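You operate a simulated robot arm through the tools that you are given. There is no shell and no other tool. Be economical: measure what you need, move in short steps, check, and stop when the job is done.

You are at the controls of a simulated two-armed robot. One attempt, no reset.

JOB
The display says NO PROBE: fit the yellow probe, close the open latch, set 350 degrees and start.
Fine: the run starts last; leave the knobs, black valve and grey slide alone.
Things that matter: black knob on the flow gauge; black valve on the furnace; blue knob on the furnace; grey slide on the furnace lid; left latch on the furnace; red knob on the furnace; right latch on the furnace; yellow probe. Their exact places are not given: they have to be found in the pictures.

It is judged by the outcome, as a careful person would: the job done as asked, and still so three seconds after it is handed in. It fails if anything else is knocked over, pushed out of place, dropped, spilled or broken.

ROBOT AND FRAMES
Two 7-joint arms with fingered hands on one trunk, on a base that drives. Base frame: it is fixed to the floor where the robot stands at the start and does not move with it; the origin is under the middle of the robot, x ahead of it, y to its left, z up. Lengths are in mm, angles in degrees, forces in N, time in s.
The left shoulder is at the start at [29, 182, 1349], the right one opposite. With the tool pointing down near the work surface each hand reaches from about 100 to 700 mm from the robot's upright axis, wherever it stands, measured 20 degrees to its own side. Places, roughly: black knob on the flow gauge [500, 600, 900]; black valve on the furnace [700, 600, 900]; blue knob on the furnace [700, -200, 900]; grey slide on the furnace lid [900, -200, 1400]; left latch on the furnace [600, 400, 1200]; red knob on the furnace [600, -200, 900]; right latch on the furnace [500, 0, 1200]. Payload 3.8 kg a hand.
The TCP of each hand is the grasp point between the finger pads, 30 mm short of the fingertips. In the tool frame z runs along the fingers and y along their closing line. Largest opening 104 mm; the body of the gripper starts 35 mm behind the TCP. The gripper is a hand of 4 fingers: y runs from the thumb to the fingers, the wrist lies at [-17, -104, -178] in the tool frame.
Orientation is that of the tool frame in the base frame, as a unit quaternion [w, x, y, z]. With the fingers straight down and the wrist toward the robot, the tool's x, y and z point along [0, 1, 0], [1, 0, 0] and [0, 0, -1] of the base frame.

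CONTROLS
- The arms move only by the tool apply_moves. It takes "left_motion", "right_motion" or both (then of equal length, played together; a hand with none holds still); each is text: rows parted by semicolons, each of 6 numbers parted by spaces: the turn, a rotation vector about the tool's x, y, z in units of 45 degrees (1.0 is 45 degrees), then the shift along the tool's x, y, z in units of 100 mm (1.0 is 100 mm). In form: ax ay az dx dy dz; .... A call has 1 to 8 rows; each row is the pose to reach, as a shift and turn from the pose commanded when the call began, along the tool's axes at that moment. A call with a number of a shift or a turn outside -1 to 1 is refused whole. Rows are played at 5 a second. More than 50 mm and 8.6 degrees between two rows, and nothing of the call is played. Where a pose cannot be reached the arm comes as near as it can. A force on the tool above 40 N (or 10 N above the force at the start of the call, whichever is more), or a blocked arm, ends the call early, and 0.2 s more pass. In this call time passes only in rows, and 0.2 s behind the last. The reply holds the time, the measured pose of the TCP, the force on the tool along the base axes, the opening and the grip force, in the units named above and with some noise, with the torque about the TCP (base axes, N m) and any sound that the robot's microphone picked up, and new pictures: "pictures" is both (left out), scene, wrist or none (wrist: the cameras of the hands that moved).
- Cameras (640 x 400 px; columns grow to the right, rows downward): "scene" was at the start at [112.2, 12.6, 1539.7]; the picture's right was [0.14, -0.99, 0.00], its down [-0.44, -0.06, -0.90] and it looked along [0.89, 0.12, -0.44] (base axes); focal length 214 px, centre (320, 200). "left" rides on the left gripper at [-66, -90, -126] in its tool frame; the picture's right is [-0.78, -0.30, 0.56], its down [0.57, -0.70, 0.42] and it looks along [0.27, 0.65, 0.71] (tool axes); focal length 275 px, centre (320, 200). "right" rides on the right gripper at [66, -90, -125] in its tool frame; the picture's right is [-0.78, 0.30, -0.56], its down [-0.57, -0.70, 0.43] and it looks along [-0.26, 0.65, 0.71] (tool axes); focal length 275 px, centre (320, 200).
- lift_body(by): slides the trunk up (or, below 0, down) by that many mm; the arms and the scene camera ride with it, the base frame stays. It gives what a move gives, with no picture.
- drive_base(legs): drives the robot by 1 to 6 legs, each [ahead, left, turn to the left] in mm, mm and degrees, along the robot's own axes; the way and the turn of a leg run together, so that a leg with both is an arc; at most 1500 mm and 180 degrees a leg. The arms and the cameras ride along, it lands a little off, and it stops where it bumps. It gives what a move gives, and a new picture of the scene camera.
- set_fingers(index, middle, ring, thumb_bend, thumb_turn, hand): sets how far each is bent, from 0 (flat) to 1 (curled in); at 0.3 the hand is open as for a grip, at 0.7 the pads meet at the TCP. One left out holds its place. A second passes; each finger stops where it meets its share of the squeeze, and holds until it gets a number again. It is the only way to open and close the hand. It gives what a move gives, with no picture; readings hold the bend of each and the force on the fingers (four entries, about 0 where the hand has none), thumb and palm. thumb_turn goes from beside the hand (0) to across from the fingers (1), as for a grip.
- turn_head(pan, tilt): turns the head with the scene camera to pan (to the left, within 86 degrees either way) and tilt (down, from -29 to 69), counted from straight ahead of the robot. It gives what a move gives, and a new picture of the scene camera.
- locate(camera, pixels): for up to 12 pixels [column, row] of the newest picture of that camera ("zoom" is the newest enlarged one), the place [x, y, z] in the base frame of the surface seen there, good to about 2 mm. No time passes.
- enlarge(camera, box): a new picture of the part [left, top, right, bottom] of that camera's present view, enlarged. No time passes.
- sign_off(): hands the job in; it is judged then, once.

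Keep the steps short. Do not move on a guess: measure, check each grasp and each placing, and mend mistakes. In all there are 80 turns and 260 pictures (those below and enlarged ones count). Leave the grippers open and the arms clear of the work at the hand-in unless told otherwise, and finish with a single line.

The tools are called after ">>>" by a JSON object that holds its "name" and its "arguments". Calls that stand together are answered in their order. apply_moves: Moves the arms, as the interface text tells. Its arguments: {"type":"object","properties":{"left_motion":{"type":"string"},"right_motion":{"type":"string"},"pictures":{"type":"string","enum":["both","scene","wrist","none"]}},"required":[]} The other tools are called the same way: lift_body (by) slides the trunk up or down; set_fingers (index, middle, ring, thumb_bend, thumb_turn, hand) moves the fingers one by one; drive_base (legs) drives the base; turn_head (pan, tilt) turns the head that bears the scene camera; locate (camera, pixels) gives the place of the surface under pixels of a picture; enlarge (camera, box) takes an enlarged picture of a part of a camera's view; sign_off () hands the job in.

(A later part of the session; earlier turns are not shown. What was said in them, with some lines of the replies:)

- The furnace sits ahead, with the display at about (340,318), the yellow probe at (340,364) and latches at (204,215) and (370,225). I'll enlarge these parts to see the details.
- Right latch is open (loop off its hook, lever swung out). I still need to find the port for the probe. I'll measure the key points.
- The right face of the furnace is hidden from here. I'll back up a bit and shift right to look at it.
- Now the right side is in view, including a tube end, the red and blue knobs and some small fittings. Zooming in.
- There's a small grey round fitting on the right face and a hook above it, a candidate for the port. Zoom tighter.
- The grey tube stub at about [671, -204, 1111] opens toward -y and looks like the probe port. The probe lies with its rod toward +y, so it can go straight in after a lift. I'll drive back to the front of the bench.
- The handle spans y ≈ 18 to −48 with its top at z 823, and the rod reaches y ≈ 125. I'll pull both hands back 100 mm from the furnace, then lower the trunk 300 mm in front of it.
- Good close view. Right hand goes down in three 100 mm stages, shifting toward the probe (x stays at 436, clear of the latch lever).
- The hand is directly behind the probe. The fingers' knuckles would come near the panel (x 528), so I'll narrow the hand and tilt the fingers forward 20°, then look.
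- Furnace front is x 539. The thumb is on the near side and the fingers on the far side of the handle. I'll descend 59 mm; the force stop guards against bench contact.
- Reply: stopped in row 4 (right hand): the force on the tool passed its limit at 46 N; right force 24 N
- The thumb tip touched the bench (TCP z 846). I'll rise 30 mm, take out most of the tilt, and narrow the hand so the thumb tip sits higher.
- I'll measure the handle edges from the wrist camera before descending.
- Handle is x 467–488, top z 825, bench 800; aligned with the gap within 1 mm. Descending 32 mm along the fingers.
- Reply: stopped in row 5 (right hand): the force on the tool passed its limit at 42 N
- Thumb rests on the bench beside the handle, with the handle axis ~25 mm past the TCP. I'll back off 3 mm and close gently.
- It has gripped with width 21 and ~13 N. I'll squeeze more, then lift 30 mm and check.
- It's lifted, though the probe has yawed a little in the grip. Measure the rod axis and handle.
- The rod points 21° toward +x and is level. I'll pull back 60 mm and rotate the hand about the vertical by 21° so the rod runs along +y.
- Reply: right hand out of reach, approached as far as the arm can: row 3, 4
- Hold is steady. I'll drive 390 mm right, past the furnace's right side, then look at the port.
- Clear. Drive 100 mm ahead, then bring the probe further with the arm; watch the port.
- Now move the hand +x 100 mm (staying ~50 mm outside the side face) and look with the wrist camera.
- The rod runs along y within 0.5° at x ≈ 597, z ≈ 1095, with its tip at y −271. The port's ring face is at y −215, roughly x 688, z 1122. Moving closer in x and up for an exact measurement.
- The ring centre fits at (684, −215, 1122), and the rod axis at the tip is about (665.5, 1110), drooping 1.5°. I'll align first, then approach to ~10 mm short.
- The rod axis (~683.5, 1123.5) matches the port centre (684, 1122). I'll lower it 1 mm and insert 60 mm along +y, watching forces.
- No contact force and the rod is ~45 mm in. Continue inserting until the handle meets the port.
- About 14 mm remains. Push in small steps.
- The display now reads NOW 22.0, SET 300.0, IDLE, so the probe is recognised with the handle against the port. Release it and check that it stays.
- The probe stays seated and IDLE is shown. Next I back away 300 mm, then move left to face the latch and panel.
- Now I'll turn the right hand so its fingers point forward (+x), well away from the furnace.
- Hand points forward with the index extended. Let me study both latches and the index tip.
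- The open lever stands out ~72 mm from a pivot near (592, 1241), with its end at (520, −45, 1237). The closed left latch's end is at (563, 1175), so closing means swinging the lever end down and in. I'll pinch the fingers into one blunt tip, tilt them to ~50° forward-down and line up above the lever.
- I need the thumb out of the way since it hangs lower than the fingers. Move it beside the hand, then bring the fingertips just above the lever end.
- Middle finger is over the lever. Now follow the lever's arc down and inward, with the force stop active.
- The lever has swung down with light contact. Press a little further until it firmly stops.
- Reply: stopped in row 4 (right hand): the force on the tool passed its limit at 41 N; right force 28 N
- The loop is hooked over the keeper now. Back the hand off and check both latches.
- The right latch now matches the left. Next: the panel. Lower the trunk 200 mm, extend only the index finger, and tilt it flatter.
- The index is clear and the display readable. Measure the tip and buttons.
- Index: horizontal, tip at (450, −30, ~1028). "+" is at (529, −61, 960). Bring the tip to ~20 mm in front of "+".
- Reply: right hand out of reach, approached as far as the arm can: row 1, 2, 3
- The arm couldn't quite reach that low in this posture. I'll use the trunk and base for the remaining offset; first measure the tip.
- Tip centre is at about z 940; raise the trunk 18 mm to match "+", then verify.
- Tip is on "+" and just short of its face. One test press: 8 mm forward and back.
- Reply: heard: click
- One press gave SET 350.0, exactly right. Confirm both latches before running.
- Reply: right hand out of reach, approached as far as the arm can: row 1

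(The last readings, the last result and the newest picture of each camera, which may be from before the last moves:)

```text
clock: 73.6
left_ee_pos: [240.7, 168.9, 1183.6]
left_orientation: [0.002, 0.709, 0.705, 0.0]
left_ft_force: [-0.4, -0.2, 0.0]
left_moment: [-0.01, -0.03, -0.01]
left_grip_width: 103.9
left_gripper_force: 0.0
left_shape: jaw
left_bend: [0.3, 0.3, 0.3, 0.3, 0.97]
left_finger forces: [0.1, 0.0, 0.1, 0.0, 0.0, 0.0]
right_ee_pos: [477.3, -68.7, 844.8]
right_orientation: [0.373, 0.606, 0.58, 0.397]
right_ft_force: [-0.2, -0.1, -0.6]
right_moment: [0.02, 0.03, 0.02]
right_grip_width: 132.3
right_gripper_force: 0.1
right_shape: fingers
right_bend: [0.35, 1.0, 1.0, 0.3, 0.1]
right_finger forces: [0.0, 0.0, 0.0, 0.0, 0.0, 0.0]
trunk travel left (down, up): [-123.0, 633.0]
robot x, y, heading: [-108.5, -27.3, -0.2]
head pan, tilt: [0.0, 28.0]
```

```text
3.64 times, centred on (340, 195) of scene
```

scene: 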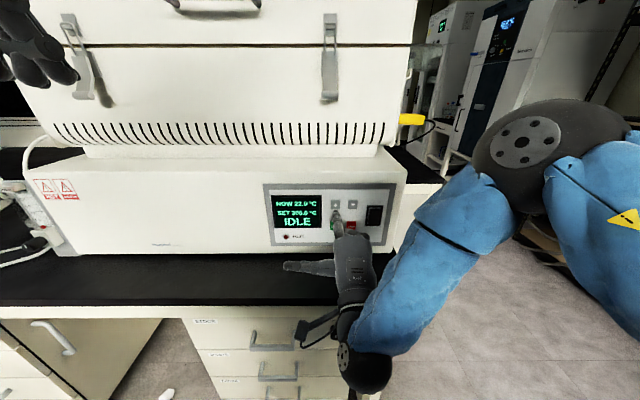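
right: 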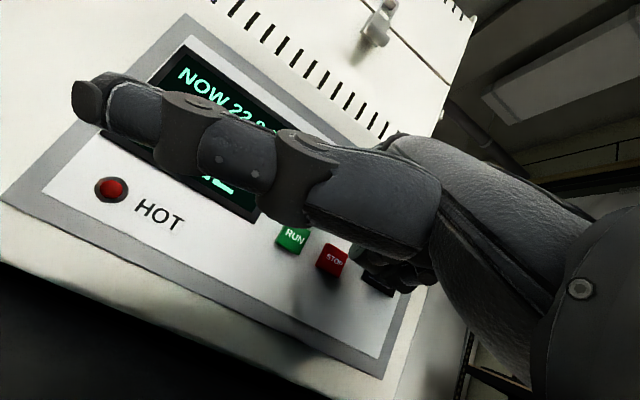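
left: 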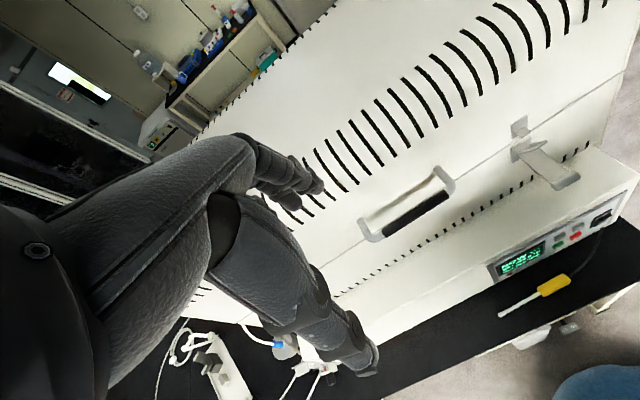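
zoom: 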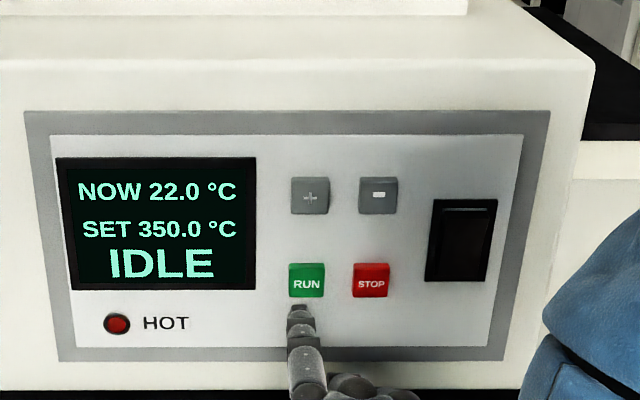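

Both latches are closed. The hand sagged lower than commanded, with the tip under RUN. Measure.

>>> {"name": "locate", "arguments": {"camera": "zoom", "pixels": [[298, 308], [299, 314], [300, 325], [305, 360], [306, 281]]}}

>>> {"name": "lift_body", "arguments": {"by": 18}}

>>> {"name": "enlarge", "arguments": {"camera": "scene", "box": [260, 140, 420, 250]}}

>>> {"name": "locate", "arguments": {"camera": "zoom", "pixels": [[298, 288], [299, 296], [300, 304], [302, 315], [305, 340], [306, 275]]}}

```text
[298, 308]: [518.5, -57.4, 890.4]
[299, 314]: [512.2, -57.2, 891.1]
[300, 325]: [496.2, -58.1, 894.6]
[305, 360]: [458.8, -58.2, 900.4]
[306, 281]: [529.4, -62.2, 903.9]
```

```text
clock: 74.3
left_ee_pos: [241.7, 169.4, 1200.5]
left_orientation: [0.0, 0.709, 0.705, -0.001]
left_ft_force: [1.2, -0.4, 0.8]
left_moment: [-0.03, 0.04, 0.0]
left_grip_width: 103.9
left_gripper_force: 0.1
left_shape: jaw
left_bend: [0.3, 0.3, 0.3, 0.3, 0.97]
left_finger forces: [0.1, 0.0, 0.0, 0.1, 0.1, 0.0]
right_ee_pos: [477.7, -66.9, 861.8]
right_orientation: [0.373, 0.607, 0.579, 0.397]
right_ft_force: [-0.2, 0.5, -0.1]
right_moment: [-0.02, 0.0, -0.01]
right_grip_width: 132.2
right_gripper_force: 0.1
right_shape: fingers
right_bend: [0.35, 1.0, 1.0, 0.3, 0.1]
right_finger forces: [0.1, 0.0, 0.1, 0.0, 0.0, 0.0]
trunk travel left (down, up): [-141.0, 615.0]
robot x, y, heading: [-107.1, -23.8, -0.3]
head pan, tilt: [0.0, 28.0]
```

```text
3.64 times, centred on (340, 195) of scene
```

zoom: 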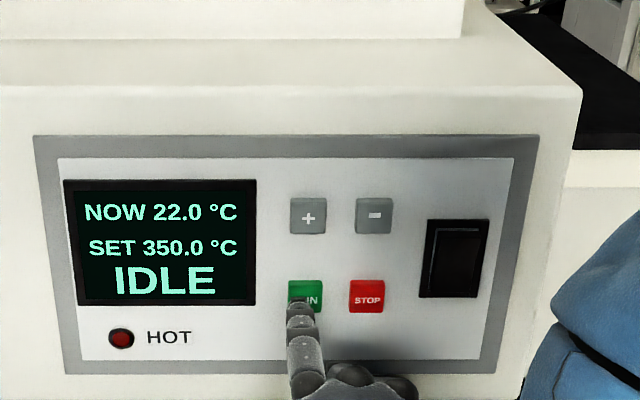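

```text
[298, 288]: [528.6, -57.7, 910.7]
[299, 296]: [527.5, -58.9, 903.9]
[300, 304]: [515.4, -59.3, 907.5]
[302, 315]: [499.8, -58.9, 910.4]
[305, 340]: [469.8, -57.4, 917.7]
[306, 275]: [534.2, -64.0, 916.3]
```

Tip on RUN (−59, z ~900), ~8 mm short. Press forward and release.

>>> {"name": "apply_moves", "arguments": {"right_motion": "0 0 0 0 0.024 0.055; 0 0 0 0 0.041 0.091; 0 0 0 0 0.057 0.128; 0 0 0 0 0 0; 0 0 0 0 -0.06 -0.15", "pictures": "none"}}

>>> {"name": "enlarge", "arguments": {"camera": "scene", "box": [260, 140, 420, 250]}}

```text
clock: 75.5
left_ee_pos: [241.4, 170.2, 1202.1]
left_orientation: [0.001, 0.708, 0.706, 0.0]
left_ft_force: [-0.9, 0.8, -0.9]
left_moment: [0.0, 0.02, 0.03]
left_grip_width: 103.7
left_gripper_force: 0.1
left_shape: jaw
left_bend: [0.3, 0.3, 0.3, 0.3, 0.97]
left_finger forces: [0.0, 0.0, 0.1, 0.1, 0.0, 0.1]
right_ee_pos: [464.0, -66.3, 866.7]
right_orientation: [0.372, 0.607, 0.58, 0.396]
right_ft_force: [0.6, -0.4, -0.1]
right_moment: [-0.01, -0.06, 0.0]
right_grip_width: 132.0
right_gripper_force: 0.1
right_shape: fingers
right_bend: [0.35, 1.0, 1.0, 0.3, 0.1]
right_finger forces: [0.0, 0.1, 0.0, 0.0, 0.0, 0.0]
trunk travel left (down, up): [-141.0, 615.0]
robot x, y, heading: [-109.4, -22.3, -0.5]
head pan, tilt: [0.0, 28.0]
heard: click
```

```text
3.64 times, centred on (340, 195) of scene
```

zoom: 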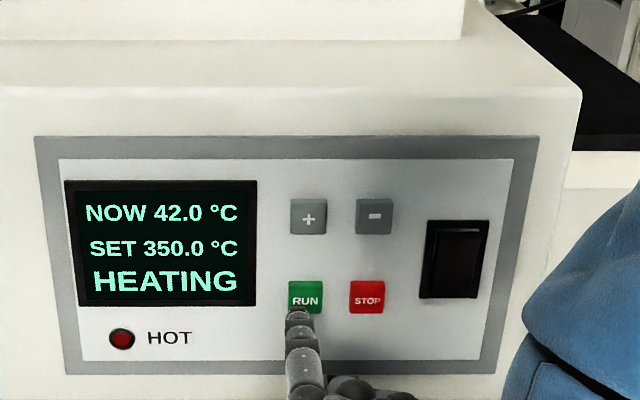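

HEATING, with NOW rising and SET at 350.0. I'll back the robot away, open the right hand, and check the whole scene.

>>> {"name": "drive_base", "arguments": {"legs": [[-250, 0, 0]]}}

>>> {"name": "set_fingers", "arguments": {"hand": "right", "index": 0.3, "middle": 0.3, "ring": 0.3, "thumb_bend": 0.3, "thumb_turn": 0.97}}

>>> {"name": "turn_head", "arguments": {"pan": -3, "tilt": 15}}

>>> {"name": "enlarge", "arguments": {"camera": "scene", "box": [180, 100, 440, 270]}}

```text
clock: 77.3
left_ee_pos: [-9.8, 170.4, 1201.5]
left_orientation: [0.0, 0.708, 0.706, -0.001]
left_ft_force: [-0.9, 0.0, -0.4]
left_moment: [0.02, 0.01, -0.01]
left_grip_width: 104.1
left_gripper_force: 0.1
left_shape: jaw
left_bend: [0.3, 0.3, 0.3, 0.3, 0.97]
left_finger forces: [0.0, 0.0, 0.0, 0.0, 0.0, 0.1]
right_ee_pos: [213.0, -65.0, 866.0]
right_orientation: [0.371, 0.607, 0.581, 0.396]
right_ft_force: [-0.5, -0.6, 0.4]
right_moment: [0.0, 0.03, -0.01]
right_grip_width: 132.2
right_gripper_force: 0.0
right_shape: fingers
right_bend: [0.35, 1.0, 1.0, 0.3, 0.1]
right_finger forces: [0.1, 0.1, 0.1, 0.0, 0.1, 0.0]
trunk travel left (down, up): [-141.0, 615.0]
robot x, y, heading: [-359.2, -24.5, -0.3]
head pan, tilt: [0.0, 28.0]
```

scene: 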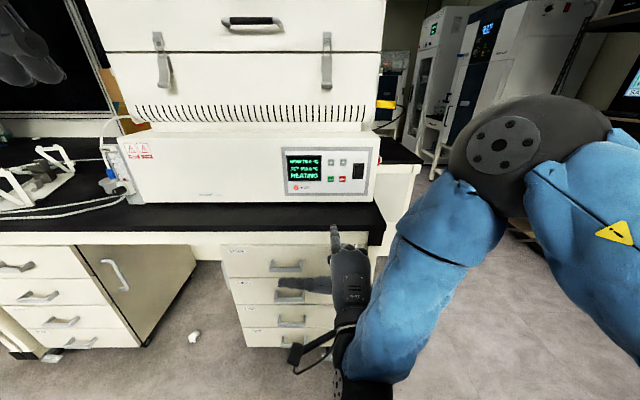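

```text
clock: 78.3
left_ee_pos: [-7.1, 171.3, 1201.2]
left_orientation: [0.0, 0.708, 0.706, 0.0]
left_ft_force: [0.7, 0.2, -0.1]
left_moment: [-0.02, 0.01, 0.02]
left_grip_width: 103.9
left_gripper_force: 0.1
left_shape: jaw
left_bend: [0.3, 0.3, 0.3, 0.3, 0.97]
left_finger forces: [0.1, 0.1, 0.1, 0.1, 0.1, 0.1]
right_ee_pos: [213.4, -65.0, 865.4]
right_orientation: [0.371, 0.607, 0.581, 0.396]
right_ft_force: [-0.2, 0.0, -0.8]
right_moment: [0.01, -0.03, -0.01]
right_grip_width: 104.4
right_gripper_force: 0.1
right_shape: fingers
right_bend: [0.3, 0.3, 0.3, 0.3, 0.94]
right_finger forces: [0.0, 0.0, 0.0, 0.0, 0.1, 0.0]
trunk travel left (down, up): [-141.0, 615.0]
robot x, y, heading: [-359.5, -22.9, -0.1]
head pan, tilt: [0.0, 28.0]
```

```text
clock: 79.0
left_ee_pos: [-7.7, 171.6, 1201.7]
left_orientation: [0.0, 0.709, 0.706, -0.001]
left_ft_force: [0.1, 0.0, -0.1]
left_moment: [-0.01, 0.04, -0.03]
left_grip_width: 103.8
left_gripper_force: 0.0
left_shape: jaw
left_bend: [0.3, 0.3, 0.3, 0.3, 0.97]
left_finger forces: [0.1, 0.0, 0.0, 0.0, 0.1, 0.1]
right_ee_pos: [213.7, -64.9, 865.8]
right_orientation: [0.372, 0.608, 0.58, 0.394]
right_ft_force: [-0.6, -0.5, -0.4]
right_moment: [0.04, 0.01, 0.02]
right_grip_width: 104.2
right_gripper_force: 0.1
right_shape: fingers
right_bend: [0.3, 0.3, 0.3, 0.3, 0.94]
right_finger forces: [0.1, 0.1, 0.0, 0.0, 0.1, 0.1]
trunk travel left (down, up): [-141.0, 615.0]
robot x, y, heading: [-356.1, -28.0, -0.2]
head pan, tilt: [-3.0, 15.0]
```

scene: 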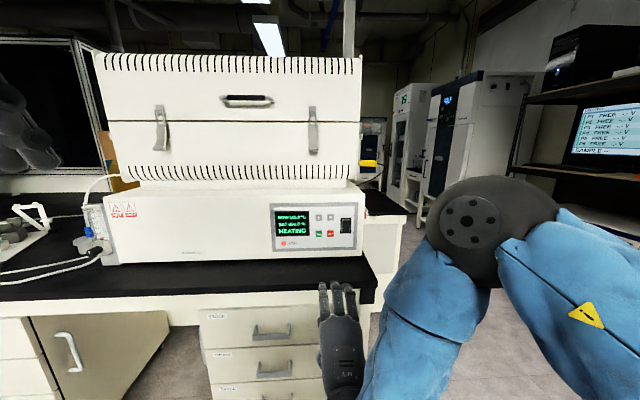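

```text
2.35 times, centred on (310, 185) of scene
```

zoom: 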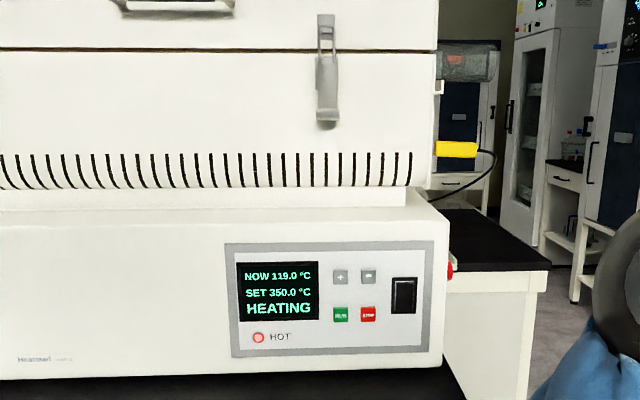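

The display shows HEATING with SET 350.0 and NOW at 119.0. The probe is seated, both latches are closed, and the hands are open and clear of the bench. Handing in.

>>> {"name": "sign_off", "arguments": {}}

```text
The job is handed in.
```

The yellow probe is fitted, the right latch is closed, and the furnace is set to 350 °C and heating; I left the knobs, black valve and grey slide alone.
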